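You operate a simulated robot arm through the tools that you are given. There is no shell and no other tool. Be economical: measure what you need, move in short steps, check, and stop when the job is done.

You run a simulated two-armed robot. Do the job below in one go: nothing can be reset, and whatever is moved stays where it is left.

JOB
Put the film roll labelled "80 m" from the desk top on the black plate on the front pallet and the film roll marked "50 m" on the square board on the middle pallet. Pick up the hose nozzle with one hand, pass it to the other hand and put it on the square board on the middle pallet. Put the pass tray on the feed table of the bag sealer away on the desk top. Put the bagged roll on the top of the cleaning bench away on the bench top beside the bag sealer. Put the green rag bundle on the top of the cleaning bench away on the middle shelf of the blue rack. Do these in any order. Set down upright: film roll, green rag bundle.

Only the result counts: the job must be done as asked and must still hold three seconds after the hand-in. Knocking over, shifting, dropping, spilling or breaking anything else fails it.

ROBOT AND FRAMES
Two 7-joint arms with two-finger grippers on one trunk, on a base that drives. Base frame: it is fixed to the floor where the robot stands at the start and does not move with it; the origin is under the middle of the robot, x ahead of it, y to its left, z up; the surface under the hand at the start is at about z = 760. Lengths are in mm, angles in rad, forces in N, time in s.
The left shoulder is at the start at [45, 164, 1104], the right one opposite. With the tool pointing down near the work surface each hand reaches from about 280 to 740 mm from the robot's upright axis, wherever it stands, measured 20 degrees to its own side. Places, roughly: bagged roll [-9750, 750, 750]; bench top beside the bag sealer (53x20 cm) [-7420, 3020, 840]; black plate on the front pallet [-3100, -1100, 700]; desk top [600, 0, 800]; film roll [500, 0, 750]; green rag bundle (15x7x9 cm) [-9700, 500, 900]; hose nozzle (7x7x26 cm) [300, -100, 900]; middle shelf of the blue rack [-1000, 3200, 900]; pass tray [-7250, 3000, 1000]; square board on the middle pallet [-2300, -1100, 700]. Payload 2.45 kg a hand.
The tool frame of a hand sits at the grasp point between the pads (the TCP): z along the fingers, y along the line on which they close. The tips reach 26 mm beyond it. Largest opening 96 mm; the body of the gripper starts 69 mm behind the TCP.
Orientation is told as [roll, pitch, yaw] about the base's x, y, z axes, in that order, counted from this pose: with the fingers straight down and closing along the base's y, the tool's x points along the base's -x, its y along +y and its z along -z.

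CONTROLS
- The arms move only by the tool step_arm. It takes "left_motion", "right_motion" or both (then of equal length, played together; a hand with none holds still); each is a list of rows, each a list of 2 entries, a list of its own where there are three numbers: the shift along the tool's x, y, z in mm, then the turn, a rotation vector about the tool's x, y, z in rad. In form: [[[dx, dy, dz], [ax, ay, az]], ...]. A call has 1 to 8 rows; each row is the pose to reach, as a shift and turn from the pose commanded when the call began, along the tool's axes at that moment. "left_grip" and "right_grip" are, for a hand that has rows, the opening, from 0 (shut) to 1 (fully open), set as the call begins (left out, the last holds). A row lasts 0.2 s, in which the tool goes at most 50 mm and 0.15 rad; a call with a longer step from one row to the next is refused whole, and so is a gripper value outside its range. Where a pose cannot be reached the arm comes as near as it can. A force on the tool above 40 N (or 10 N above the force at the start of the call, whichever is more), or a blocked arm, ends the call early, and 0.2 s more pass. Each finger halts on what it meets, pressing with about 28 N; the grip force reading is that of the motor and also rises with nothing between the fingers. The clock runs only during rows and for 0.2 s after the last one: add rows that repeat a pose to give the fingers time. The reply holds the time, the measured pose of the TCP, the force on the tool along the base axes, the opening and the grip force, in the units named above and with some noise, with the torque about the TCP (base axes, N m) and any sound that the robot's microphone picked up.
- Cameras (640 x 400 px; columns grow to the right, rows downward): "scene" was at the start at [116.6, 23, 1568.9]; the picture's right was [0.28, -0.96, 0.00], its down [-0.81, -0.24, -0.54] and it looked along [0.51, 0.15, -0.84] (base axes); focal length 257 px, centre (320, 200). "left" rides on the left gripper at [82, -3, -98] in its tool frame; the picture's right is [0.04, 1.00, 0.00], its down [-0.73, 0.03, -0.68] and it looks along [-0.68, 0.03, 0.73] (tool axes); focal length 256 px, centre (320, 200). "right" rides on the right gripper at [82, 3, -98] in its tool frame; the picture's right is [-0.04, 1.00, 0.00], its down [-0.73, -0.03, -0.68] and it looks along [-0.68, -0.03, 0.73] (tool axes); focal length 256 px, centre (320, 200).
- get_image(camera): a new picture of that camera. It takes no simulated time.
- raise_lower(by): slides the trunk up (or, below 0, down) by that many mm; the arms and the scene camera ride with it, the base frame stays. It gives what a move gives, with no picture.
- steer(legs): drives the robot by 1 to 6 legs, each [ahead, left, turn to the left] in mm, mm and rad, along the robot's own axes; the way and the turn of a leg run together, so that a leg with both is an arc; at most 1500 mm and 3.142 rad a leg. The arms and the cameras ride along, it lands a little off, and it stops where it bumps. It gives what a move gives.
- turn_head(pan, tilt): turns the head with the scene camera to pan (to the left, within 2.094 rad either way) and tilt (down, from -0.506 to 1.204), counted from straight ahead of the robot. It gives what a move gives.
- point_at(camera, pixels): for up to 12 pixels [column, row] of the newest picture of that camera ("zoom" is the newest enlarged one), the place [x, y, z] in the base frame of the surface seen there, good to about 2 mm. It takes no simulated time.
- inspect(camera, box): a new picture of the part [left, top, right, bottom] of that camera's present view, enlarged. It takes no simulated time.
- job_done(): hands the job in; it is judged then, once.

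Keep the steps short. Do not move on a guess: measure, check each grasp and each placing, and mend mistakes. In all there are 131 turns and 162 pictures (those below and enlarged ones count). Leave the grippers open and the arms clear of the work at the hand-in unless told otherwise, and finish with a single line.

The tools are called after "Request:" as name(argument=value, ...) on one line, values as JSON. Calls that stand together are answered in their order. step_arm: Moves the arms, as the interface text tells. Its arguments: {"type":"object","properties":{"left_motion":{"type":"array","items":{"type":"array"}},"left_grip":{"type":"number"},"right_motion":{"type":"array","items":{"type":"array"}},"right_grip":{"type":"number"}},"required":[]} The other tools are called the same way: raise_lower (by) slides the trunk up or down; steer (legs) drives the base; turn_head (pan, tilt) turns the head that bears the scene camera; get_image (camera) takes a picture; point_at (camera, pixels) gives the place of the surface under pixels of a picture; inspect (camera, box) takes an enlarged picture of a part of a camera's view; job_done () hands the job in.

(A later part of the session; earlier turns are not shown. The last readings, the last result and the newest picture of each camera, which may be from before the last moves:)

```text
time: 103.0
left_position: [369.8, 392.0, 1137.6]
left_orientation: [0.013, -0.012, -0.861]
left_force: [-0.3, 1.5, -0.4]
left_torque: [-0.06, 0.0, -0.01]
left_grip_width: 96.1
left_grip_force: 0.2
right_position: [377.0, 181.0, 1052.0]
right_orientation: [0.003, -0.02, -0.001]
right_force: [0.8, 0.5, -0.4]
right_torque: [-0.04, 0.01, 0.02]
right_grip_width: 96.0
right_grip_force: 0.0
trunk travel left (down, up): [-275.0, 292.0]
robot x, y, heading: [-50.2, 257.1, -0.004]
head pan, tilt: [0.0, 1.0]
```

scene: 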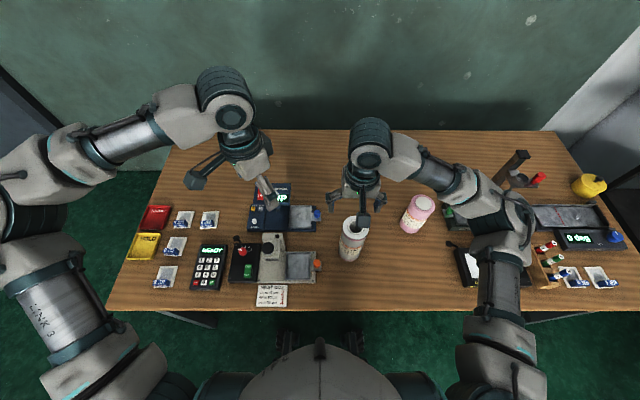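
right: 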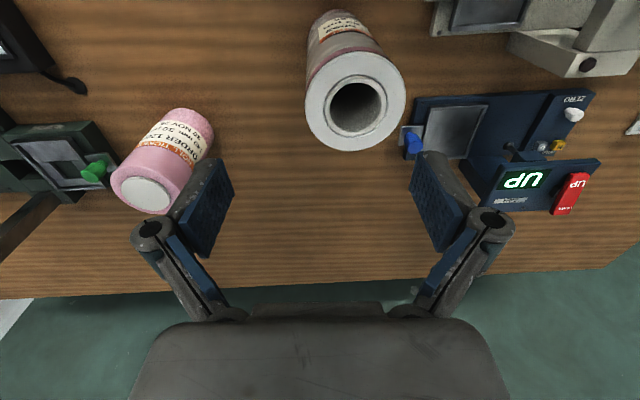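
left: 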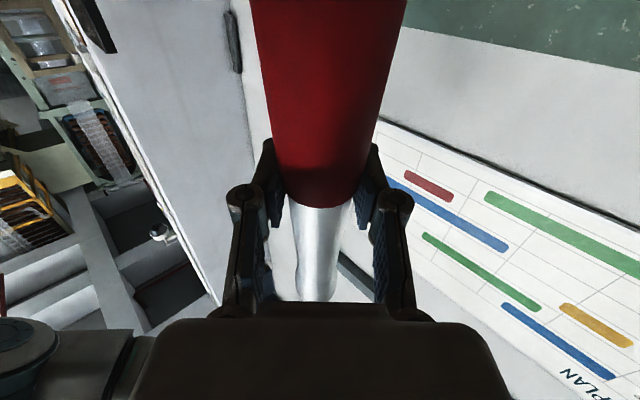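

The sway is decaying (±40 → ±16 mm). Wait longer.

Request:
step_arm(left_motion=[[[0, 0, 0], [0, 0, 0]], [[0, 0, 0], [0, 0, 0]], [[0, 0, 0], [0, 0, 0]], [[0, 0, 0], [0, 0, 0]], [[0, 0, 0], [0, 0, 0]], [[0, 0, 0], [0, 0, 0]], [[0, 0, 0], [0, 0, 0]], [[0, 0, 0], [0, 0, 0]]])

Request:
step_arm(left_motion=[[[0, 0, 0], [0, 0, 0]], [[0, 0, 0], [0, 0, 0]], [[0, 0, 0], [0, 0, 0]], [[0, 0, 0], [0, 0, 0]], [[0, 0, 0], [0, 0, 0]], [[0, 0, 0], [0, 0, 0]], [[0, 0, 0], [0, 0, 0]], [[0, 0, 0], [0, 0, 0]]])

Request:
step_arm(left_motion=[[[0, 0, 0], [0, 0, 0]], [[0, 0, 0], [0, 0, 0]], [[0, 0, 0], [0, 0, 0]], [[0, 0, 0], [0, 0, 0]], [[0, 0, 0], [0, 0, 0]], [[0, 0, 0], [0, 0, 0]], [[0, 0, 0], [0, 0, 0]], [[0, 0, 0], [0, 0, 0]]])

Request:
step_arm(left_motion=[[[0, 0, 0], [0, 0, 0]], [[0, 0, 0], [0, 0, 0]], [[0, 0, 0], [0, 0, 0]], [[0, 0, 0], [0, 0, 0]], [[0, 0, 0], [0, 0, 0]], [[0, 0, 0], [0, 0, 0]], [[0, 0, 0], [0, 0, 0]], [[0, 0, 0], [0, 0, 0]]])

Request:
step_arm(left_motion=[[[0, 0, 0], [0, 0, 0]], [[0, 0, 0], [0, 0, 0]], [[0, 0, 0], [0, 0, 0]]])

Request:
step_arm(left_motion=[[[0, 0, 0], [0, 0, 0]]])

Request:
step_arm(left_motion=[[[0, 0, 0], [0, 0, 0]]])

```text
time: 104.8
left_position: [370.8, 387.7, 1139.6]
left_orientation: [0.017, -0.01, -0.863]
left_force: [-0.6, -0.2, -0.4]
left_torque: [-0.05, 0.01, 0.01]
left_grip_width: 96.2
left_grip_force: 0.0
right_position: [377.6, 177.8, 1051.5]
right_orientation: [0.004, -0.022, -0.001]
right_force: [-0.6, 1.0, 0.9]
right_torque: [-0.09, -0.03, -0.01]
right_grip_width: 95.9
right_grip_force: 0.1
trunk travel left (down, up): [-275.0, 292.0]
robot x, y, heading: [-56.1, 253.8, -0.005]
head pan, tilt: [0.0, 1.0]
```

```text
time: 106.6
left_position: [371.4, 382.8, 1141.3]
left_orientation: [0.017, -0.006, -0.863]
left_force: [-0.3, 0.6, 0.5]
left_torque: [0.01, 0.02, -0.02]
left_grip_width: 95.9
left_grip_force: 0.1
right_position: [377.9, 172.9, 1051.6]
right_orientation: [0.008, -0.021, -0.002]
right_force: [0.8, -0.5, 0.7]
right_torque: [-0.04, 0.0, -0.03]
right_grip_width: 95.9
right_grip_force: 0.1
trunk travel left (down, up): [-275.0, 292.0]
robot x, y, heading: [-49.6, 254.5, 0.002]
head pan, tilt: [0.0, 1.0]
```

```text
time: 108.4
left_position: [371.3, 379.4, 1140.8]
left_orientation: [0.02, -0.005, -0.864]
left_force: [0.9, 0.1, 0.2]
left_torque: [-0.03, 0.04, 0.0]
left_grip_width: 96.0
left_grip_force: 0.1
right_position: [377.1, 169.7, 1050.8]
right_orientation: [0.009, -0.021, -0.001]
right_force: [0.3, -1.0, -0.1]
right_torque: [0.0, -0.02, 0.01]
right_grip_width: 95.9
right_grip_force: 0.0
trunk travel left (down, up): [-275.0, 292.0]
robot x, y, heading: [-52.6, 251.4, -0.001]
head pan, tilt: [0.0, 1.0]
```

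```text
time: 110.2
left_position: [370.1, 376.0, 1140.0]
left_orientation: [0.021, -0.002, -0.863]
left_force: [-0.2, 0.2, -0.6]
left_torque: [0.01, -0.02, 0.0]
left_grip_width: 96.0
left_grip_force: 0.0
right_position: [378.5, 165.4, 1051.2]
right_orientation: [0.013, -0.019, -0.002]
right_force: [0.2, -0.6, -0.5]
right_torque: [-0.01, -0.03, 0.03]
right_grip_width: 96.0
right_grip_force: 0.0
trunk travel left (down, up): [-275.0, 292.0]
robot x, y, heading: [-53.9, 248.4, -0.005]
head pan, tilt: [0.0, 1.0]
```

```text
time: 111.0
left_position: [370.1, 374.6, 1141.0]
left_orientation: [0.023, 0.0, -0.865]
left_force: [-0.1, 0.2, 0.7]
left_torque: [-0.01, 0.0, 0.02]
left_grip_width: 96.3
left_grip_force: 0.1
right_position: [377.1, 165.5, 1050.7]
right_orientation: [0.015, -0.019, -0.003]
right_force: [0.4, -0.3, -0.1]
right_torque: [-0.02, 0.05, -0.01]
right_grip_width: 96.2
right_grip_force: 0.0
trunk travel left (down, up): [-275.0, 292.0]
robot x, y, heading: [-52.7, 250.6, -0.009]
head pan, tilt: [0.0, 1.0]
```

```text
time: 111.4
left_position: [371.3, 374.4, 1140.8]
left_orientation: [0.024, -0.002, -0.864]
left_force: [1.0, 0.2, 0.2]
left_torque: [0.01, -0.02, 0.01]
left_grip_width: 95.9
left_grip_force: 0.1
right_position: [377.6, 166.0, 1050.6]
right_orientation: [0.012, -0.021, -0.005]
right_force: [-0.4, 0.1, -0.3]
right_torque: [-0.01, 0.03, 0.01]
right_grip_width: 96.3
right_grip_force: 0.1
trunk travel left (down, up): [-275.0, 292.0]
robot x, y, heading: [-50.7, 252.3, -0.0]
head pan, tilt: [0.0, 1.0]
```

```text
time: 111.8
left_position: [370.3, 373.9, 1140.8]
left_orientation: [0.023, -0.002, -0.864]
left_force: [0.0, -0.1, -0.8]
left_torque: [-0.02, 0.0, -0.01]
left_grip_width: 96.2
left_grip_force: 0.0
right_position: [377.5, 165.2, 1051.1]
right_orientation: [0.014, -0.02, -0.003]
right_force: [-0.2, 1.6, 2.0]
right_torque: [0.01, 0.02, -0.03]
right_grip_width: 96.1
right_grip_force: 0.1
trunk travel left (down, up): [-275.0, 292.0]
robot x, y, heading: [-57.0, 253.0, -0.005]
head pan, tilt: [0.0, 1.0]
```

Settled. Correct the small tilt and lower onto the white roll (TCP z≈922).

Request:
step_arm(right_motion=[[[-2.5, -2, 0], [0.014, 0.02, 0]], [[-2.5, -2, 40], [0.014, 0.02, 0]], [[-2.5, -2, 80], [0.014, 0.02, 0]], [[-2.5, -2, 80], [0.014, 0.02, 0]]])

Request:
get_image(camera="right")

```text
time: 112.8
left_position: [369.6, 372.6, 1142.4]
left_orientation: [0.023, -0.002, -0.863]
left_force: [0.1, -0.1, -0.1]
left_torque: [0.02, -0.02, -0.02]
left_grip_width: 95.9
left_grip_force: 0.1
right_position: [381.4, 164.4, 970.8]
right_orientation: [0.001, -0.001, -0.003]
right_force: [0.4, 0.1, 0.8]
right_torque: [0.01, -0.01, 0.0]
right_grip_width: 96.1
right_grip_force: 0.0
trunk travel left (down, up): [-275.0, 292.0]
robot x, y, heading: [-55.9, 256.6, -0.004]
head pan, tilt: [0.0, 1.0]
```

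```text
106 pictures are left
```

right: 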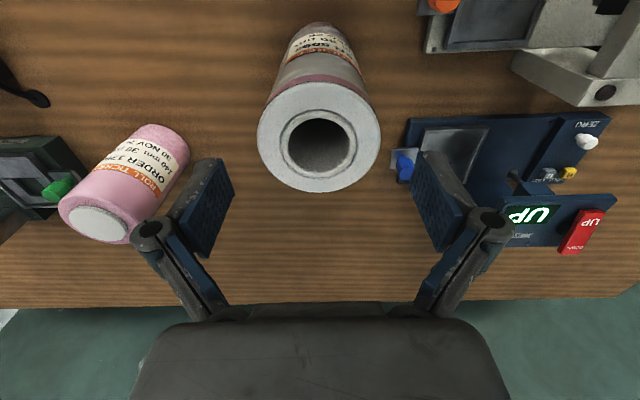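

Roll centred (column ≈ 319). Lower 48 mm, close, and lift a little.

Request:
step_arm(right_motion=[[[0, 0, 25], [0, 0, 0]], [[0, 0, 47], [0, 0, 0]], [[0, 0, 47], [0, 0, 0]]])

Request:
step_arm(right_motion=[[[0, 0, 0], [0, 0, 0]], [[0, 0, 0], [0, 0, 0]], [[0, 0, 0], [0, 0, 0]]], right_grip=0)

Request:
step_arm(right_motion=[[[0, 0, -8], [0, 0, 0]], [[0, 0, -16], [0, 0, 0]], [[0, 0, -30], [0, 0, 0]]])

```text
time: 113.6
left_position: [369.9, 373.8, 1141.1]
left_orientation: [0.023, -0.002, -0.865]
left_force: [0.4, -0.1, -0.1]
left_torque: [0.02, -0.01, 0.0]
left_grip_width: 96.0
left_grip_force: 0.2
right_position: [381.7, 163.9, 923.8]
right_orientation: [0.0, 0.0, -0.004]
right_force: [-0.4, -0.2, 0.1]
right_torque: [-0.06, 0.02, 0.02]
right_grip_width: 95.7
right_grip_force: 0.1
trunk travel left (down, up): [-275.0, 292.0]
robot x, y, heading: [-53.5, 251.3, 0.001]
head pan, tilt: [0.0, 1.0]
```

```text
time: 114.4
left_position: [369.9, 374.5, 1140.6]
left_orientation: [0.023, -0.003, -0.863]
left_force: [0.3, 0.1, 0.5]
left_torque: [0.0, 0.02, -0.01]
left_grip_width: 96.0
left_grip_force: 0.0
right_position: [382.0, 164.4, 924.5]
right_orientation: [0.001, 0.002, -0.004]
right_force: [1.0, -1.1, 3.1]
right_torque: [-0.11, 0.03, 0.04]
right_grip_width: 71.6
right_grip_force: 27.7
trunk travel left (down, up): [-275.0, 292.0]
robot x, y, heading: [-52.2, 253.0, -0.004]
head pan, tilt: [0.0, 1.0]
```

```text
time: 115.2
left_position: [369.8, 372.9, 1141.7]
left_orientation: [0.022, -0.003, -0.864]
left_force: [-0.5, 0.2, -0.5]
left_torque: [0.0, -0.01, 0.03]
left_grip_width: 96.2
left_grip_force: 0.1
right_position: [381.3, 164.4, 952.8]
right_orientation: [0.0, 0.0, -0.004]
right_force: [0.4, 0.2, -5.9]
right_torque: [-0.01, -0.01, -0.01]
right_grip_width: 71.4
right_grip_force: 27.7
trunk travel left (down, up): [-275.0, 292.0]
robot x, y, heading: [-53.5, 249.4, -0.003]
head pan, tilt: [0.0, 1.0]
```

White roll held (71.4 mm, 6 N). Lift, then drive: back off, turn around, drive to (-3100, 0), turn to face the front pallet.

Request:
step_arm(right_motion=[[[0, 0, -45], [0, 0, 0]], [[0, 0, -90], [0, 0, 0]], [[20, 0, -125], [0, 0, 0]], [[60, 0, -125], [0, 0, 0]], [[60, 0, -125], [0, 0, 0]]])

Request:
steer(legs=[[-700, 0, 0], [0, 0, -3.03], [1400, 0, 0], [960, 0, 0], [0, 0, 1.46]])

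Request:
turn_head(pan=0, tilt=0.8)

Request:
get_image(camera="scene")

```text
time: 116.4
left_position: [371.3, 373.2, 1140.1]
left_orientation: [0.021, -0.002, -0.865]
left_force: [0.5, -0.6, -0.2]
left_torque: [-0.02, -0.02, -0.02]
left_grip_width: 95.8
left_grip_force: 0.1
right_position: [323.7, 164.9, 1079.6]
right_orientation: [0.0, 0.002, -0.004]
right_force: [0.1, 0.0, -4.7]
right_torque: [-0.01, 0.0, 0.01]
right_grip_width: 71.5
right_grip_force: 28.1
trunk travel left (down, up): [-275.0, 292.0]
robot x, y, heading: [-53.4, 251.1, -0.003]
head pan, tilt: [0.0, 1.0]
```

```text
time: 142.2
left_position: [-2972.7, -422.1, 1140.8]
left_orientation: [0.026, 0.002, -2.424]
left_force: [0.4, 0.6, -0.2]
left_torque: [0.01, -0.04, 0.0]
left_grip_width: 96.0
left_grip_force: 0.0
right_position: [-3183.4, -377.0, 1079.1]
right_orientation: [0.004, 0.0, -1.561]
right_force: [0.4, -0.8, -5.7]
right_torque: [0.03, -0.01, 0.02]
right_grip_width: 71.5
right_grip_force: 28.2
trunk travel left (down, up): [-275.0, 292.0]
robot x, y, heading: [-3094.4, 2.5, -1.564]
head pan, tilt: [0.0, 1.0]
```

```text
time: 142.9
left_position: [-2974.5, -418.7, 1143.1]
left_orientation: [0.029, 0.0, -2.425]
left_force: [0.5, 0.2, 0.3]
left_torque: [0.0, -0.04, 0.0]
left_grip_width: 95.8
left_grip_force: 0.1
right_position: [-3183.3, -374.2, 1079.6]
right_orientation: [0.003, -0.004, -1.561]
right_force: [0.1, 0.1, -5.6]
right_torque: [-0.02, 0.0, -0.02]
right_grip_width: 71.3
right_grip_force: 27.5
trunk travel left (down, up): [-275.0, 292.0]
robot x, y, heading: [-3096.9, -2.9, -1.562]
head pan, tilt: [0.0, 0.799]
```

```text
105 pictures are left
```

scene: 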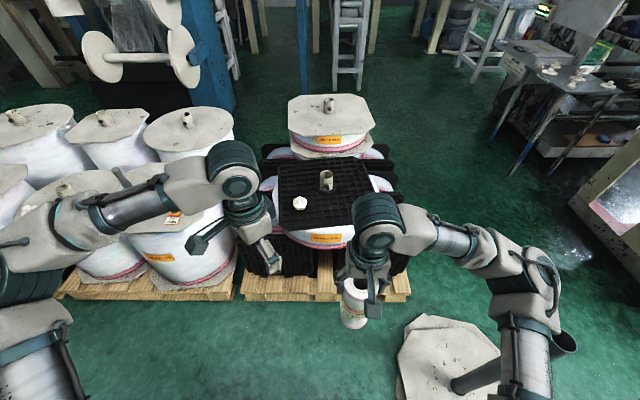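

Measure the black plate and the sheets on the floor at pixel (440,360).

Request:
point_at(camera="scene", pixels=[[278, 180], [358, 165], [285, 215], [340, 220], [326, 180], [299, 203], [350, 190], [325, 215], [405, 350], [420, 320], [400, 380], [300, 298]])

Request:
inspect(camera="scene", box=[240, 130, 440, 255])

```text
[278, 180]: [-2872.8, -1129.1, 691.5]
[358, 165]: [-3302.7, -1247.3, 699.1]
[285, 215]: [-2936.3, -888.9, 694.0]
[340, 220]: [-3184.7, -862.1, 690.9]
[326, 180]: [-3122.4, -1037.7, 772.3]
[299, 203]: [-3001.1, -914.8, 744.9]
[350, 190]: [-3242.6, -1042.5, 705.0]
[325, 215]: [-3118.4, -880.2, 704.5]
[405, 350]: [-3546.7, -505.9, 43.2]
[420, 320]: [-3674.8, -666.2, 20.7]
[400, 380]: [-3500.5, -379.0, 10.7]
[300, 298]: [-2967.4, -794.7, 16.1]
```

```text
3.20 times, centred on (340, 192) of scene
```

zoom: 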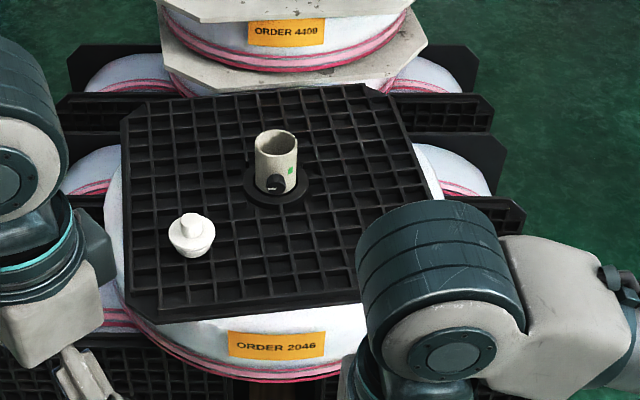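

Plate top z≈705; free spot at (-3200,-950), right-front of the tube. Drive 380 mm ahead.

Request:
steer(legs=[[380, 0, 0]])

Request:
step_arm(left_motion=[[[0, 0, 0], [0, 0, 0]], [[0, 0, 0], [0, 0, 0]], [[0, 0, 0], [0, 0, 0]], [[0, 0, 0], [0, 0, 0]]])

Request:
get_image(camera="scene")

Request:
point_at(camera="scene", pixels=[[325, 235], [340, 225], [350, 240], [345, 260], [335, 275], [300, 280]])

```text
time: 145.3
left_position: [-2962.0, -799.8, 1143.0]
left_orientation: [0.025, -0.007, -2.422]
left_force: [-0.5, -1.0, -0.6]
left_torque: [0.01, 0.01, 0.0]
left_grip_width: 95.8
left_grip_force: 0.1
right_position: [-3169.6, -756.5, 1081.6]
right_orientation: [-0.003, -0.003, -1.561]
right_force: [0.1, 0.0, -5.3]
right_torque: [0.0, 0.0, -0.02]
right_grip_width: 71.6
right_grip_force: 27.9
trunk travel left (down, up): [-275.0, 292.0]
robot x, y, heading: [-3091.7, -381.8, -1.557]
head pan, tilt: [0.0, 0.799]
```

```text
time: 146.3
left_position: [-2965.6, -795.3, 1144.2]
left_orientation: [0.028, -0.006, -2.423]
left_force: [0.8, -0.2, 0.3]
left_torque: [-0.01, 0.0, 0.0]
left_grip_width: 96.0
left_grip_force: 0.1
right_position: [-3174.9, -752.3, 1082.5]
right_orientation: [-0.002, -0.008, -1.561]
right_force: [0.0, -0.9, -5.3]
right_torque: [-0.02, -0.01, -0.01]
right_grip_width: 71.5
right_grip_force: 28.4
trunk travel left (down, up): [-275.0, 292.0]
robot x, y, heading: [-3095.4, -382.1, -1.56]
head pan, tilt: [0.0, 0.799]
```

```text
103 pictures are left
```

scene: 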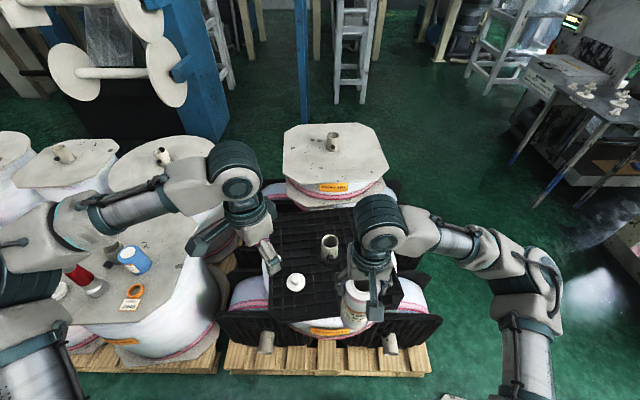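

```text
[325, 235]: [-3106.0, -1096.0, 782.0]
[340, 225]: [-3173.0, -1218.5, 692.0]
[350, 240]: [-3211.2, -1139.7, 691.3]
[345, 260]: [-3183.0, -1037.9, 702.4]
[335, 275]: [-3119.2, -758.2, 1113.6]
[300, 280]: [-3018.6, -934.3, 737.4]
```

Nozzle and blue still stand (perspective lean only). Move right over (-3200,-950), then descend to z≈890.

Request:
step_arm(right_motion=[[[-40, -5, 0], [0, 0, 0]], [[-80, -10, 0], [0, 0, 0]], [[-120, -15, 0], [0, 0, 0]], [[-160, -20, 0], [0, 0, 0]], [[-198, -25, 0], [0, 0, 0]], [[-198, -25, 45], [0, 0, 0]], [[-198, -25, 90], [0, 0, 0]], [[-198, -25, 90], [0, 0, 0]]])

Request:
step_arm(right_motion=[[[0, 0, 40], [0, 0, 0]], [[0, 0, 80], [0, 0, 0]], [[0, 0, 100], [0, 0, 0]], [[0, 0, 100], [0, 0, 0]]])

Request:
inspect(camera="scene", box=[240, 190, 440, 315])

```text
time: 148.1
left_position: [-2964.3, -795.8, 1146.0]
left_orientation: [0.028, -0.006, -2.423]
left_force: [0.8, 0.3, -0.1]
left_torque: [-0.01, 0.0, 0.0]
left_grip_width: 96.0
left_grip_force: 0.1
right_position: [-3195.2, -951.7, 995.1]
right_orientation: [0.0, -0.009, -1.56]
right_force: [-0.3, 0.6, -5.2]
right_torque: [0.01, -0.01, 0.01]
right_grip_width: 71.5
right_grip_force: 27.9
trunk travel left (down, up): [-275.0, 292.0]
robot x, y, heading: [-3092.3, -379.4, -1.56]
head pan, tilt: [0.0, 0.799]
```

```text
time: 149.1
left_position: [-2963.9, -797.2, 1143.9]
left_orientation: [0.027, -0.008, -2.422]
left_force: [0.4, -0.7, 0.1]
left_torque: [0.02, 0.04, -0.01]
left_grip_width: 96.2
left_grip_force: 0.1
right_position: [-3197.1, -953.7, 893.8]
right_orientation: [-0.001, -0.007, -1.559]
right_force: [-1.3, 0.2, -5.5]
right_torque: [-0.01, 0.01, -0.02]
right_grip_width: 71.7
right_grip_force: 28.2
trunk travel left (down, up): [-275.0, 292.0]
robot x, y, heading: [-3091.2, -381.6, -1.562]
head pan, tilt: [0.0, 0.799]
```

```text
3.20 times, centred on (340, 252) of scene
```

zoom: 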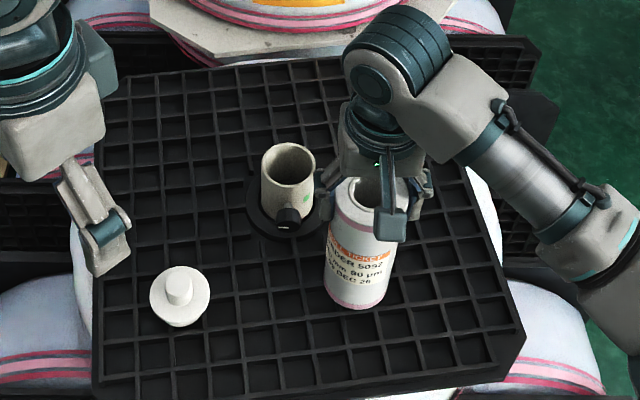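

Spot is free. Lower to contact.

Request:
step_arm(right_motion=[[[0, 0, 12], [0, 0, 0]], [[0, 0, 22], [0, 0, 0]], [[0, 0, 22], [0, 0, 0]]])

Request:
step_arm(right_motion=[[[0, 0, 2], [0, 0, 0]], [[0, 0, 2], [0, 0, 0]]])

```text
time: 149.9
left_position: [-2963.6, -796.7, 1145.0]
left_orientation: [0.028, -0.007, -2.422]
left_force: [0.5, 0.2, -0.2]
left_torque: [-0.01, 0.03, -0.01]
left_grip_width: 96.0
left_grip_force: 0.1
right_position: [-3195.9, -952.5, 871.0]
right_orientation: [-0.001, -0.005, -1.56]
right_force: [1.2, -0.6, -4.3]
right_torque: [-0.04, 0.03, 0.0]
right_grip_width: 71.4
right_grip_force: 28.1
trunk travel left (down, up): [-275.0, 292.0]
robot x, y, heading: [-3091.2, -378.3, -1.559]
head pan, tilt: [0.0, 0.799]
```

```text
time: 150.5
left_position: [-2964.4, -797.0, 1144.4]
left_orientation: [0.028, -0.006, -2.423]
left_force: [-0.3, 0.0, -0.5]
left_torque: [0.0, -0.01, -0.01]
left_grip_width: 96.0
left_grip_force: 0.0
right_position: [-3196.7, -952.5, 869.0]
right_orientation: [-0.002, -0.006, -1.56]
right_force: [0.6, 0.4, -6.4]
right_torque: [0.01, -0.01, 0.0]
right_grip_width: 71.5
right_grip_force: 27.8
trunk travel left (down, up): [-275.0, 292.0]
robot x, y, heading: [-3091.2, -384.2, -1.561]
head pan, tilt: [0.0, 0.799]
```

Request:
step_arm(right_motion=[[[0, 0, 1.5], [0, 0, 0]], [[0, 0, 3], [0, 0, 0]]])

```text
time: 151.1
left_position: [-2963.6, -795.8, 1144.8]
left_orientation: [0.029, -0.009, -2.423]
left_force: [-0.6, 0.2, -0.6]
left_torque: [0.01, 0.02, 0.03]
left_grip_width: 95.8
left_grip_force: 0.0
right_position: [-3196.6, -952.6, 867.7]
right_orientation: [0.0, -0.011, -1.561]
right_force: [-1.3, -1.7, 11.4]
right_torque: [0.31, 0.05, 0.09]
right_grip_width: 71.9
right_grip_force: 27.8
trunk travel left (down, up): [-275.0, 292.0]
robot x, y, heading: [-3091.2, -383.6, -1.553]
head pan, tilt: [0.0, 0.799]
```

Contact. Release and rise, then check.

Request:
step_arm(right_motion=[[[0, 0, -1], [0, 0, 0]], [[0, 0, -1], [0, 0, 0]], [[0, 0, -1], [0, 0, 0]], [[0, 0, -40], [0, 0, 0]], [[0, 0, -80], [0, 0, 0]], [[0, 0, -120], [0, 0, 0]], [[0, 0, -165], [0, 0, 0]], [[0, 0, -210], [0, 0, 0]]], right_grip=1)

Request:
step_arm(right_motion=[[[45, 0, 0], [0, 0, 0]], [[90, 0, 0], [0, 0, 0]], [[135, 0, 0], [0, 0, 0]], [[180, 0, 0], [0, 0, 0]], [[220, 0, 0], [0, 0, 0]]])

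Request:
get_image(camera="scene")

```text
time: 152.9
left_position: [-2963.1, -794.4, 1144.5]
left_orientation: [0.027, -0.009, -2.422]
left_force: [0.8, 1.0, -0.9]
left_torque: [0.0, -0.02, 0.02]
left_grip_width: 96.0
left_grip_force: 0.0
right_position: [-3195.1, -949.1, 1077.5]
right_orientation: [-0.001, -0.006, -1.559]
right_force: [0.2, -0.5, 0.2]
right_torque: [0.03, 0.02, -0.01]
right_grip_width: 95.8
right_grip_force: 0.2
trunk travel left (down, up): [-275.0, 292.0]
robot x, y, heading: [-3090.0, -381.8, -1.56]
head pan, tilt: [0.0, 0.799]
```

```text
time: 154.1
left_position: [-2963.3, -795.1, 1144.5]
left_orientation: [0.03, -0.007, -2.423]
left_force: [-0.2, -0.1, 0.0]
left_torque: [0.0, -0.01, -0.01]
left_grip_width: 96.2
left_grip_force: 0.1
right_position: [-3197.5, -731.0, 1075.4]
right_orientation: [-0.002, -0.005, -1.561]
right_force: [-0.1, -0.6, 0.0]
right_torque: [0.02, -0.04, -0.02]
right_grip_width: 95.9
right_grip_force: 0.0
trunk travel left (down, up): [-275.0, 292.0]
robot x, y, heading: [-3095.9, -384.4, -1.557]
head pan, tilt: [0.0, 0.799]
```

```text
101 pictures are left
```

scene: 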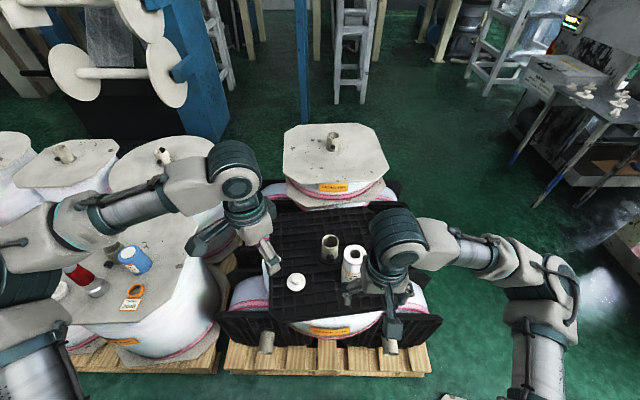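

White roll stands on the black plate. Back off, turn to face down the hall (-x) and look.

Request:
steer(legs=[[-400, 0, 0], [0, 0, -1.58]])

Request:
turn_head(pan=0, tilt=0.25)

Request:
get_image(camera="scene")

Request:
point_at(camera="scene", pixels=[[320, 150], [320, 200], [320, 250], [320, 320], [250, 200], [400, 200], [200, 150], [420, 150], [500, 180], [560, 200], [150, 200], [320, 120]])

```text
time: 160.4
left_position: [-3512.5, -100.3, 1144.8]
left_orientation: [0.028, -0.007, 2.28]
left_force: [-0.9, 0.0, -0.2]
left_torque: [0.01, -0.03, 0.0]
left_grip_width: 95.8
left_grip_force: 0.1
right_position: [-3443.7, 132.5, 1074.4]
right_orientation: [-0.003, -0.006, -3.141]
right_force: [1.0, 0.4, -0.4]
right_torque: [0.04, -0.03, 0.01]
right_grip_width: 96.2
right_grip_force: 0.0
trunk travel left (down, up): [-275.0, 292.0]
robot x, y, heading: [-3097.4, 21.8, 3.139]
head pan, tilt: [0.0, 0.799]
```

```text
time: 161.4
left_position: [-3508.0, -101.3, 1147.0]
left_orientation: [0.029, -0.008, 2.279]
left_force: [-0.4, 0.0, 0.7]
left_torque: [0.0, 0.02, 0.01]
left_grip_width: 96.2
left_grip_force: 0.0
right_position: [-3441.0, 131.5, 1077.6]
right_orientation: [-0.003, -0.008, -3.142]
right_force: [-0.5, -1.0, -0.5]
right_torque: [-0.01, 0.0, -0.01]
right_grip_width: 95.7
right_grip_force: 0.1
trunk travel left (down, up): [-275.0, 292.0]
robot x, y, heading: [-3095.0, 21.8, 3.146]
head pan, tilt: [0.0, 0.25]
```

```text
100 pictures are left
```

scene: 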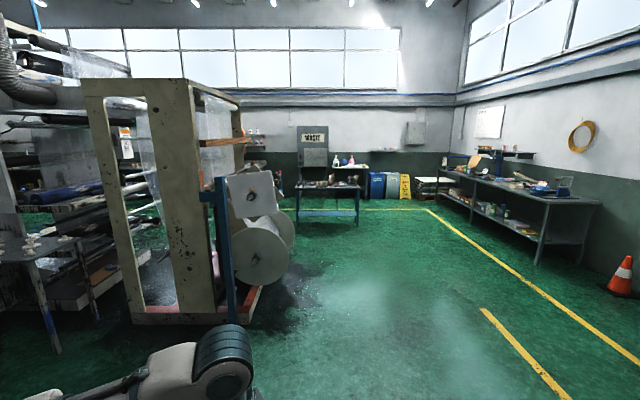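

```text
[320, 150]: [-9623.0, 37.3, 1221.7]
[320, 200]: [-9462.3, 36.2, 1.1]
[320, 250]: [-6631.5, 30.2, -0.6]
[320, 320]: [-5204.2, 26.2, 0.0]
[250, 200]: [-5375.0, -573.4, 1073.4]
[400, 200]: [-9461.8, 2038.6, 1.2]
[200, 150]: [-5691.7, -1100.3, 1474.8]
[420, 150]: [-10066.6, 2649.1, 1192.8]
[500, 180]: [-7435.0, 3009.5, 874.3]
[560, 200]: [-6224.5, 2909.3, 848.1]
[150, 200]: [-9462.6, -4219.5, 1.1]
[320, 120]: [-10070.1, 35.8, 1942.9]
```

The hall is free for y ≥ 0; a machine juts out on the left at x≈-5300. I drive a slanted leg to y≈600, then straight on to x≈-8580.

Request:
steer(legs=[[0, 0, -0.4], [1500, 0, 0], [0, 0, 0.395], [1500, 0, 0], [1500, 0, 0], [1100, 0, 0]])

Request:
turn_head(pan=0, tilt=0.45)

Request:
get_image(camera="scene")

```text
time: 184.3
left_position: [-7765.7, 495.2, 1143.8]
left_orientation: [0.022, -0.016, 2.295]
left_force: [-0.8, -0.5, -0.1]
left_torque: [0.07, -0.02, -0.03]
left_grip_width: 95.9
left_grip_force: 0.1
right_position: [-7699.9, 731.6, 1076.4]
right_orientation: [-0.013, -0.01, -3.126]
right_force: [-1.4, 0.0, -1.9]
right_torque: [0.06, -0.05, -0.02]
right_grip_width: 96.1
right_grip_force: 0.1
trunk travel left (down, up): [-275.0, 292.0]
robot x, y, heading: [-7356.0, 641.6, -3.132]
head pan, tilt: [0.0, 0.25]
stopped in leg 5: the robot was blocked; the commanded pose is now the measured one
```

```text
time: 185.0
left_position: [-7759.2, 507.1, 1148.6]
left_orientation: [0.034, -0.016, 2.292]
left_force: [0.5, -1.3, 0.9]
left_torque: [0.02, 0.02, 0.04]
left_grip_width: 96.0
left_grip_force: 0.1
right_position: [-7693.8, 741.7, 1078.5]
right_orientation: [-0.005, -0.017, -3.129]
right_force: [0.3, -0.1, -0.4]
right_torque: [0.02, 0.02, 0.01]
right_grip_width: 96.2
right_grip_force: 0.1
trunk travel left (down, up): [-275.0, 292.0]
robot x, y, heading: [-7359.5, 638.5, -3.129]
head pan, tilt: [0.0, 0.45]
```

```text
99 pictures are left
```

scene: 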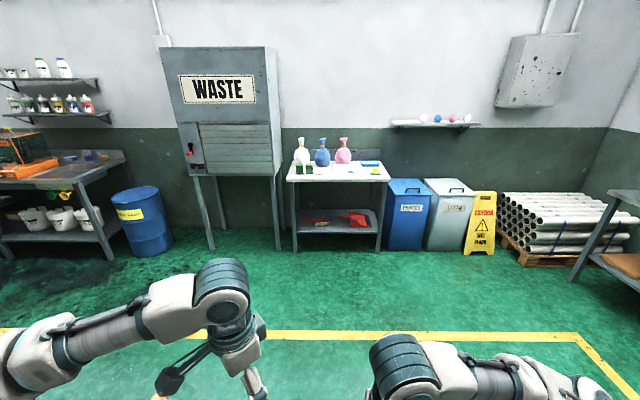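

The robot was blocked at x≈-7356. Look down in front to see by what.

Request:
turn_head(pan=0, tilt=1.15)

Request:
get_image(camera="scene")

Request:
turn_head(pan=1.4, tilt=0.7)

Request:
get_image(camera="scene")

Request:
turn_head(pan=-1.4, tilt=0.7)

Request:
get_image(camera="scene")

```text
time: 186.1
left_position: [-7761.1, 504.5, 1148.8]
left_orientation: [0.033, -0.016, 2.291]
left_force: [0.6, 0.3, -0.2]
left_torque: [-0.01, 0.01, -0.02]
left_grip_width: 96.1
left_grip_force: 0.2
right_position: [-7696.2, 741.1, 1079.5]
right_orientation: [-0.005, -0.017, -3.129]
right_force: [0.4, -0.1, 0.2]
right_torque: [0.03, 0.01, -0.01]
right_grip_width: 95.9
right_grip_force: 0.0
trunk travel left (down, up): [-275.0, 292.0]
robot x, y, heading: [-7357.5, 637.1, -3.131]
head pan, tilt: [0.0, 1.15]
```

```text
98 pictures are left
```

scene: 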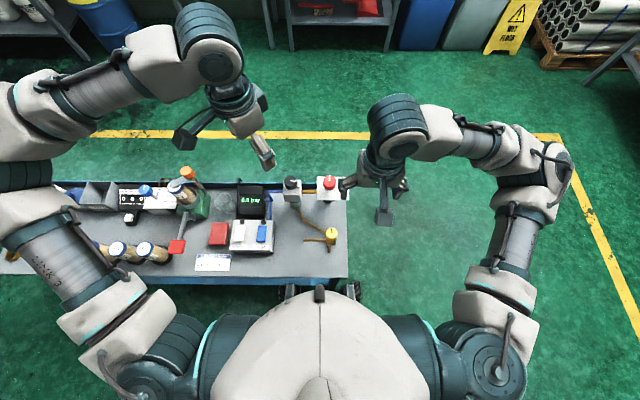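

```text
time: 187.6
left_position: [-7761.3, 505.7, 1147.9]
left_orientation: [0.033, -0.018, 2.29]
left_force: [-0.5, 0.5, -0.4]
left_torque: [-0.01, 0.02, 0.02]
left_grip_width: 96.0
left_grip_force: 0.1
right_position: [-7696.7, 739.8, 1077.9]
right_orientation: [-0.007, -0.016, -3.129]
right_force: [-0.5, -0.3, -0.6]
right_torque: [0.0, -0.03, -0.02]
right_grip_width: 96.2
right_grip_force: 0.0
trunk travel left (down, up): [-275.0, 292.0]
robot x, y, heading: [-7358.1, 637.0, -3.127]
head pan, tilt: [1.4, 0.7]
```

```text
97 pictures are left
```

scene: 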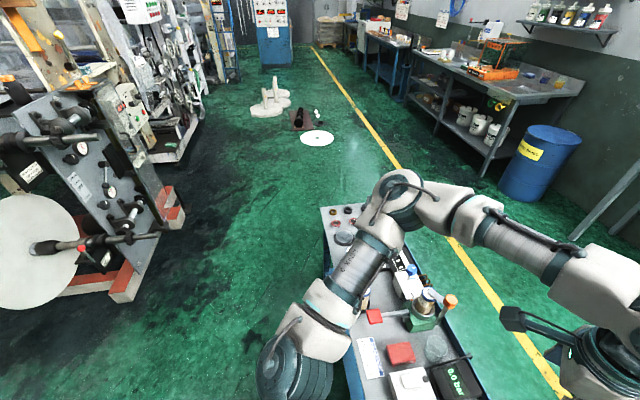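

```text
time: 190.1
left_position: [-7761.7, 505.3, 1148.0]
left_orientation: [0.033, -0.015, 2.291]
left_force: [-0.8, -0.1, -0.2]
left_torque: [0.03, 0.0, -0.02]
left_grip_width: 95.6
left_grip_force: 0.0
right_position: [-7697.2, 740.1, 1079.0]
right_orientation: [-0.006, -0.015, -3.13]
right_force: [-0.2, -0.5, 0.8]
right_torque: [0.03, 0.0, 0.0]
right_grip_width: 95.9
right_grip_force: 0.0
trunk travel left (down, up): [-275.0, 292.0]
robot x, y, heading: [-7355.8, 636.0, -3.134]
head pan, tilt: [-1.4, 0.7]
```

```text
96 pictures are left
```

scene: 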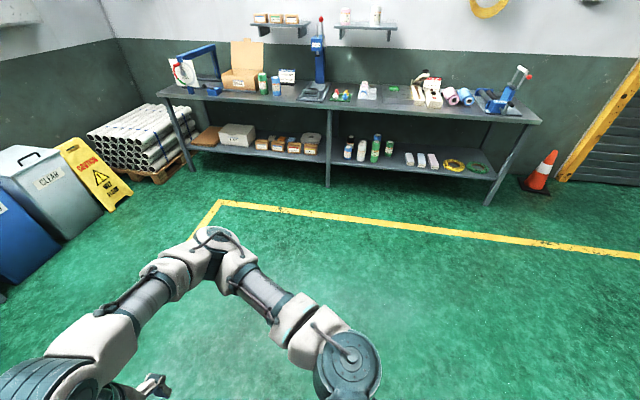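

I ran into a control table on my left-front (its items all seem to stand). Back off and drive around it on the right side: to y≈1350, then on to x≈-8650.

Request:
steer(legs=[[-500, 0, 0], [0, 0, -0.8], [1000, 0, 0], [0, 0, 0.79], [1150, 0, 0]])

Request:
turn_head(pan=1.2, tilt=0.6)

Request:
get_image(camera="scene")

Request:
point_at(camera="scene", pixels=[[320, 100], [320, 200], [320, 300], [200, 200], [450, 150], [500, 150], [550, 200], [400, 120], [600, 120], [250, 250]])

```text
time: 207.4
left_position: [-9098.2, 1219.3, 1146.8]
left_orientation: [0.031, -0.017, 2.283]
left_force: [0.1, 0.7, 0.2]
left_torque: [-0.02, 0.0, 0.02]
left_grip_width: 96.1
left_grip_force: 0.0
right_position: [-9030.8, 1453.0, 1078.8]
right_orientation: [-0.007, -0.014, -3.136]
right_force: [-0.1, -0.3, 0.1]
right_torque: [-0.01, -0.02, 0.02]
right_grip_width: 96.0
right_grip_force: 0.0
trunk travel left (down, up): [-275.0, 292.0]
robot x, y, heading: [-8693.6, 1349.0, -3.135]
head pan, tilt: [-1.4, 0.7]
```

```text
time: 209.8
left_position: [-9093.7, 1218.6, 1149.4]
left_orientation: [0.032, -0.017, 2.285]
left_force: [0.3, 0.4, 0.4]
left_torque: [0.01, 0.0, 0.02]
left_grip_width: 96.1
left_grip_force: 0.1
right_position: [-9027.2, 1452.8, 1080.4]
right_orientation: [-0.006, -0.02, -3.135]
right_force: [-0.1, 0.5, -0.3]
right_torque: [-0.02, -0.02, -0.01]
right_grip_width: 96.2
right_grip_force: 0.1
trunk travel left (down, up): [-275.0, 292.0]
robot x, y, heading: [-8689.9, 1352.6, -3.137]
head pan, tilt: [1.201, 0.6]
```

```text
95 pictures are left
```

scene: 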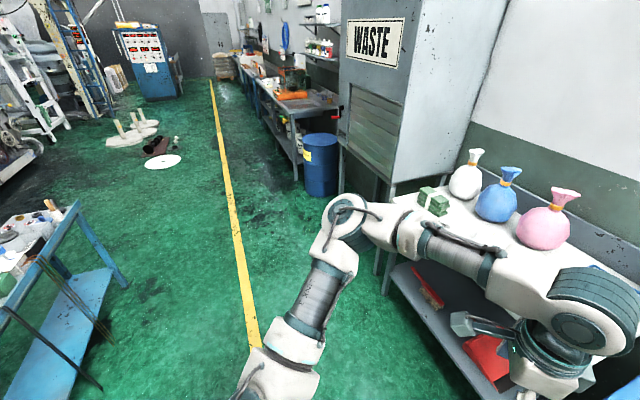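

```text
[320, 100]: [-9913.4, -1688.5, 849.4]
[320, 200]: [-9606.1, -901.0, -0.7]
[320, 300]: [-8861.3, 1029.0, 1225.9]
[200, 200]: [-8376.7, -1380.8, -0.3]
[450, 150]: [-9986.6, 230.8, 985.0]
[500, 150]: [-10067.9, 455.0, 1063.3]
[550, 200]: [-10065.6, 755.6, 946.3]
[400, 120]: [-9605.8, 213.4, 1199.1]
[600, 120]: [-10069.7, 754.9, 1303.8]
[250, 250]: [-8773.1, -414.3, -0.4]
```

I see the cleaning bench with three tied sacks and a green bundle at (435,200). Drive round to face it at (-8690, 650).

Request:
steer(legs=[[0, 0, 1.57], [720, 0, 0], [0, 0, -1.575], [150, 0, 0]])

Request:
turn_head(pan=0, tilt=0.65)

Request:
get_image(camera="scene")

Request:
inspect(camera="scene", box=[200, 60, 440, 210])

```text
time: 222.3
left_position: [-9253.8, 509.6, 1148.9]
left_orientation: [0.035, -0.018, 2.263]
left_force: [-0.3, 0.1, -0.4]
left_torque: [-0.02, -0.02, -0.02]
left_grip_width: 96.1
left_grip_force: 0.0
right_position: [-9181.0, 741.7, 1080.8]
right_orientation: [-0.007, -0.021, 3.123]
right_force: [-0.2, 0.3, 0.4]
right_torque: [0.0, 0.02, -0.06]
right_grip_width: 96.0
right_grip_force: 0.0
trunk travel left (down, up): [-275.0, 292.0]
robot x, y, heading: [-8849.2, 632.4, 3.121]
head pan, tilt: [1.201, 0.6]
```

```text
time: 223.7
left_position: [-9252.1, 509.7, 1150.6]
left_orientation: [0.036, -0.021, 2.261]
left_force: [-0.3, 0.5, -0.3]
left_torque: [0.01, 0.02, -0.01]
left_grip_width: 96.0
left_grip_force: 0.0
right_position: [-9180.3, 742.3, 1081.7]
right_orientation: [-0.006, -0.023, 3.123]
right_force: [-0.5, -0.1, 0.6]
right_torque: [-0.02, 0.0, 0.01]
right_grip_width: 95.8
right_grip_force: 0.0
trunk travel left (down, up): [-275.0, 292.0]
robot x, y, heading: [-8849.8, 631.6, 3.118]
head pan, tilt: [0.0, 0.649]
```

```text
94 pictures are left
```

scene: 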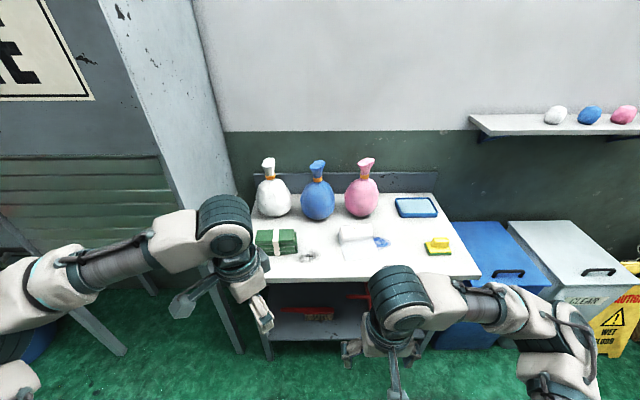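

```text
2.67 times, centred on (320, 135) of scene
```

zoom: 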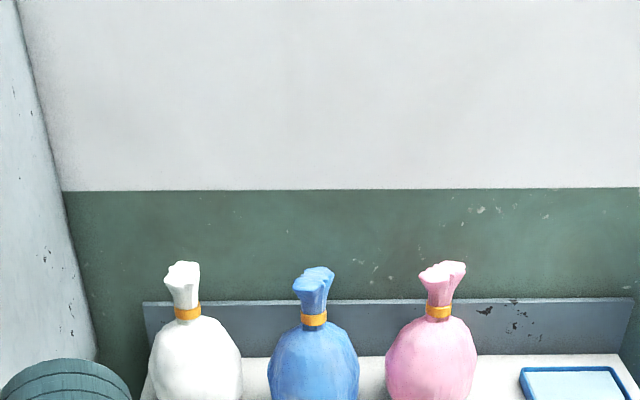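

Request:
inspect(camera="scene", box=[245, 180, 485, 330])

Request:
point_at(camera="zoom", pixels=[[85, 160], [85, 130], [40, 160], [135, 160], [85, 190], [300, 140], [250, 140], [340, 140], [300, 170], [370, 165], [165, 200], [60, 260]])

Request:
point_at(camera="scene", pixels=[[268, 167], [320, 170], [365, 165], [320, 205], [275, 205], [362, 205], [418, 207], [440, 245], [400, 276], [262, 220], [330, 225], [365, 180]])

```text
2.67 times, centred on (365, 255) of scene
```

zoom: 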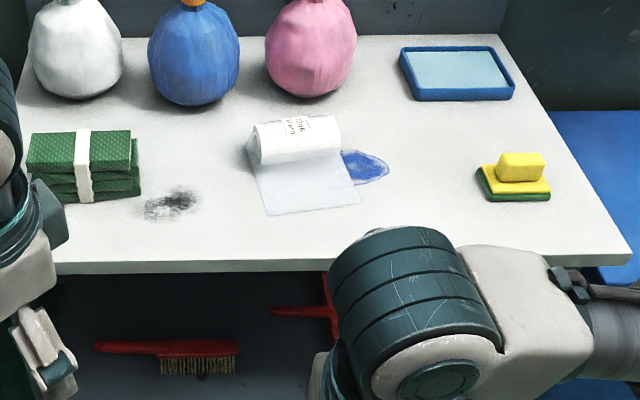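

```text
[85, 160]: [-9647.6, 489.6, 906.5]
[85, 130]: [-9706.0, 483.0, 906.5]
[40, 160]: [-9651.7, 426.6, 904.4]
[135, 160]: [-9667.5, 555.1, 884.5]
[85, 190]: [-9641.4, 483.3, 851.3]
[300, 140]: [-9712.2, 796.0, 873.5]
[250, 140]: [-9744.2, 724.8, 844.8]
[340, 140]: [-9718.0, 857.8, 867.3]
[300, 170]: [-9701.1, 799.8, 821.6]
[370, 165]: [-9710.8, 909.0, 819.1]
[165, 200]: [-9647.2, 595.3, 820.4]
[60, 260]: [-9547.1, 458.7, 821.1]
```

```text
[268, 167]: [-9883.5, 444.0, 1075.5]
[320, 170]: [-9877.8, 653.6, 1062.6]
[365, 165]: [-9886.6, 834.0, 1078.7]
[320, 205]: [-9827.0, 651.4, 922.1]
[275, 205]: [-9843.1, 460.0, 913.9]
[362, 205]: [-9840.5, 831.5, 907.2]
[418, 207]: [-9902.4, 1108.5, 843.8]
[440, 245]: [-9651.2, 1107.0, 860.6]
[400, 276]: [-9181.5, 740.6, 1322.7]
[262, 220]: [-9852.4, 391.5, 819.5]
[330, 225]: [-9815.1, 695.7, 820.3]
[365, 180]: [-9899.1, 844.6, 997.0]
```

Several candidates; zoom closely at the white roll with a label at (358,233) and at the sacks.

Request:
inspect(camera="scene", box=[330, 218, 394, 258])

Request:
inspect(camera="scene", box=[250, 150, 400, 244])

Request:
turn_head(pan=-1.2, tilt=0.35)

Request:
get_image(camera="scene")

```text
10.00 times, centred on (362, 238) of scene
```

zoom: 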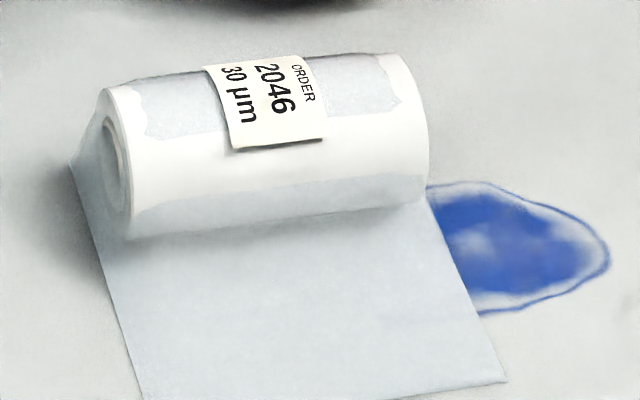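

```text
4.26 times, centred on (325, 197) of scene
```

zoom: 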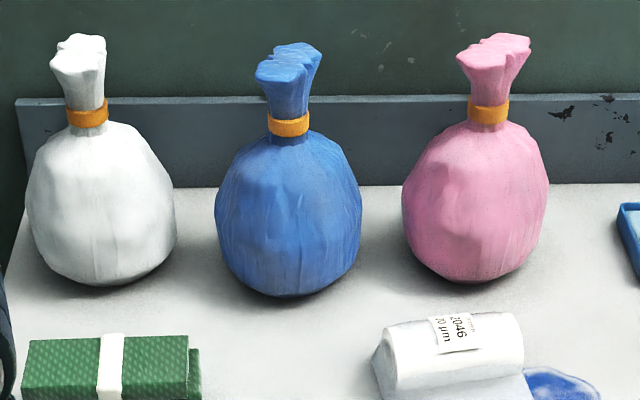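

```text
time: 225.1
left_position: [-9251.2, 508.8, 1152.1]
left_orientation: [0.035, -0.021, 2.261]
left_force: [0.0, -0.1, 0.6]
left_torque: [0.02, -0.02, 0.0]
left_grip_width: 95.9
left_grip_force: 0.0
right_position: [-9181.0, 743.4, 1082.8]
right_orientation: [-0.008, -0.022, 3.124]
right_force: [-0.4, -0.5, -1.4]
right_torque: [-0.01, 0.0, 0.01]
right_grip_width: 96.1
right_grip_force: 0.1
trunk travel left (down, up): [-275.0, 292.0]
robot x, y, heading: [-8848.3, 631.9, 3.121]
head pan, tilt: [-1.201, 0.351]
```

```text
89 pictures are left
```

scene: 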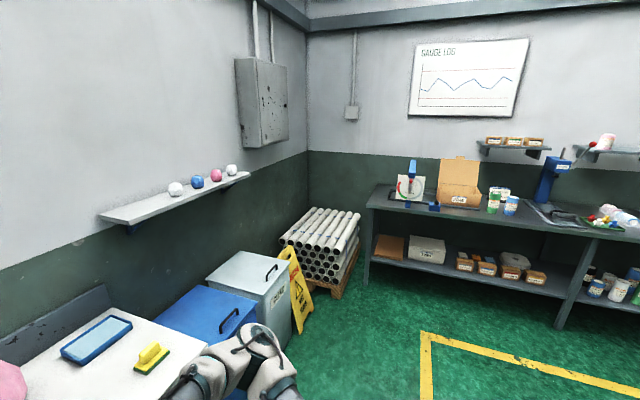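

The roll with ticket "ORDER 2046" wrapped in a clear bag (axis along y, centre ≈(-9725,795), top 873) is the bagged roll; the green bundle is at (-9675,490). The left hand will take the bagged roll from the top, standing at about (-9250, 950).

Request:
steer(legs=[[0, 0, -0.64], [505, 0, 0], [0, 0, 0.66]])

Request:
turn_head(pan=0.3, tilt=0.9)

Request:
get_image(camera="scene")

```text
time: 231.6
left_position: [-9644.4, 805.5, 1151.2]
left_orientation: [0.035, -0.019, 2.286]
left_force: [-0.5, 0.2, 0.2]
left_torque: [-0.04, -0.02, 0.01]
left_grip_width: 96.1
left_grip_force: 0.2
right_position: [-9578.1, 1040.8, 1081.2]
right_orientation: [-0.005, -0.025, -3.138]
right_force: [0.0, -0.7, -0.1]
right_torque: [-0.03, -0.01, 0.03]
right_grip_width: 95.9
right_grip_force: 0.0
trunk travel left (down, up): [-275.0, 292.0]
robot x, y, heading: [-9244.4, 933.3, -3.139]
head pan, tilt: [-1.201, 0.351]
```

```text
time: 233.2
left_position: [-9641.3, 805.4, 1151.6]
left_orientation: [0.038, -0.022, 2.285]
left_force: [-1.0, -0.2, -0.3]
left_torque: [-0.01, 0.0, -0.01]
left_grip_width: 96.0
left_grip_force: 0.0
right_position: [-9575.0, 1040.3, 1083.2]
right_orientation: [-0.007, -0.023, -3.136]
right_force: [0.0, 0.4, 0.5]
right_torque: [0.05, 0.01, 0.0]
right_grip_width: 96.1
right_grip_force: 0.0
trunk travel left (down, up): [-275.0, 292.0]
robot x, y, heading: [-9245.2, 934.2, -3.135]
head pan, tilt: [0.3, 0.901]
```

```text
88 pictures are left
```

scene: 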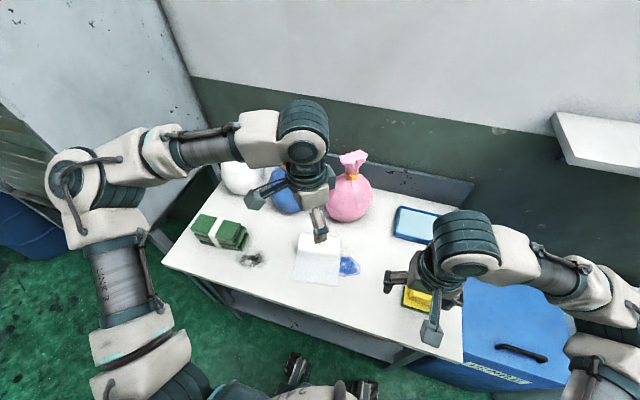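

Rotate the left hand to close along x and bring it above the roll at z≈1010.

Request:
step_arm(left_motion=[[[-10, 14, 20], [0.01, 0.005, 0.14]], [[-20, 28, 45], [0.02, 0.01, 0.28]], [[-30, 42, 70], [0.03, 0.015, 0.42]], [[-39, 56, 100], [0.038, 0.022, 0.56]], [[-47, 70, 135], [0.038, 0.022, 0.7]], [[-47, 70, 140], [0.038, 0.022, 0.714]]])

Request:
get_image(camera="left")

Request:
get_image(camera="scene")

```text
time: 234.6
left_position: [-9731.5, 793.0, 1015.1]
left_orientation: [0.002, 0.016, 1.57]
left_force: [0.2, 0.1, 0.8]
left_torque: [0.01, -0.03, -0.01]
left_grip_width: 96.1
left_grip_force: 0.1
right_position: [-9575.4, 1038.9, 1083.0]
right_orientation: [-0.007, -0.026, -3.135]
right_force: [-0.3, -0.8, 0.4]
right_torque: [0.01, 0.03, -0.01]
right_grip_width: 96.3
right_grip_force: 0.0
trunk travel left (down, up): [-275.0, 292.0]
robot x, y, heading: [-9247.7, 938.4, -3.139]
head pan, tilt: [0.3, 0.901]
```

```text
87 pictures are left
```

left: 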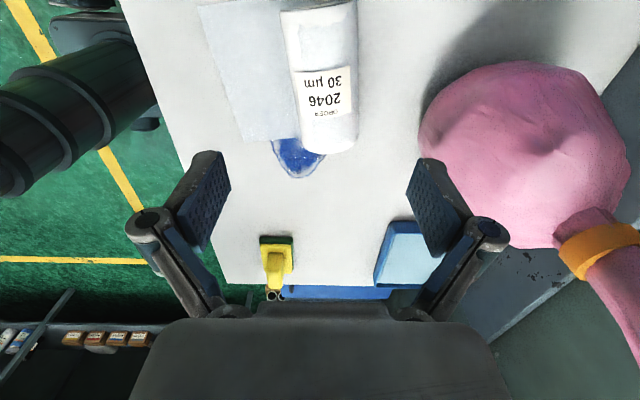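

```text
86 pictures are left
```

scene: 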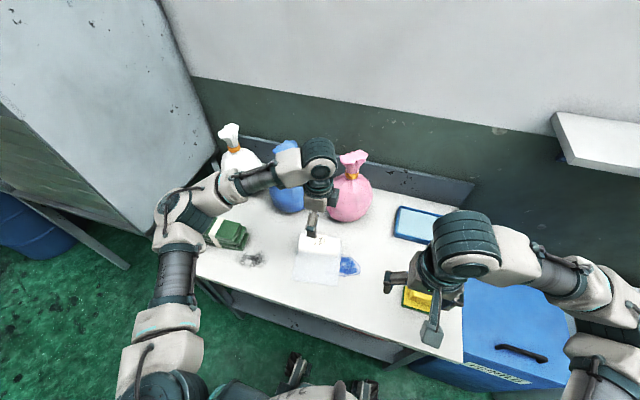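

Measure the bagged roll's edges and the flap in this view.

Request:
point_at(camera="left", pixels=[[320, 20], [325, 80], [330, 130], [300, 130], [356, 130], [327, 152], [290, 60], [356, 60], [250, 100], [420, 130], [318, 4], [330, 100]])

Request:
point_at(camera="scene", pixels=[[304, 245], [338, 247], [305, 237], [318, 280], [350, 215], [370, 200], [330, 255]])

```text
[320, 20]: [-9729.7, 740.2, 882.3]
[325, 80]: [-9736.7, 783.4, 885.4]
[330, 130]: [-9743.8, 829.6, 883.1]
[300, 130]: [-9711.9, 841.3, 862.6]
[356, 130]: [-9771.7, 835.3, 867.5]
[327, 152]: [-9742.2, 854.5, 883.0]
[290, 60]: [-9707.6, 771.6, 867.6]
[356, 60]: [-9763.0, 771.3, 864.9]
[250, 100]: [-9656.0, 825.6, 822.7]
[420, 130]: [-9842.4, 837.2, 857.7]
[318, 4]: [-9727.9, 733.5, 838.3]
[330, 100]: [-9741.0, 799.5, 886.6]
```

```text
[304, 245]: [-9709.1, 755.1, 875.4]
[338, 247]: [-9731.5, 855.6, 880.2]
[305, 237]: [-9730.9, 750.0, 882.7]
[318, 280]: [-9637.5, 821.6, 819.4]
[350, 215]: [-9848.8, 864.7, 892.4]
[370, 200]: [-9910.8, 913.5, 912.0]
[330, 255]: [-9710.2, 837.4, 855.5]
```

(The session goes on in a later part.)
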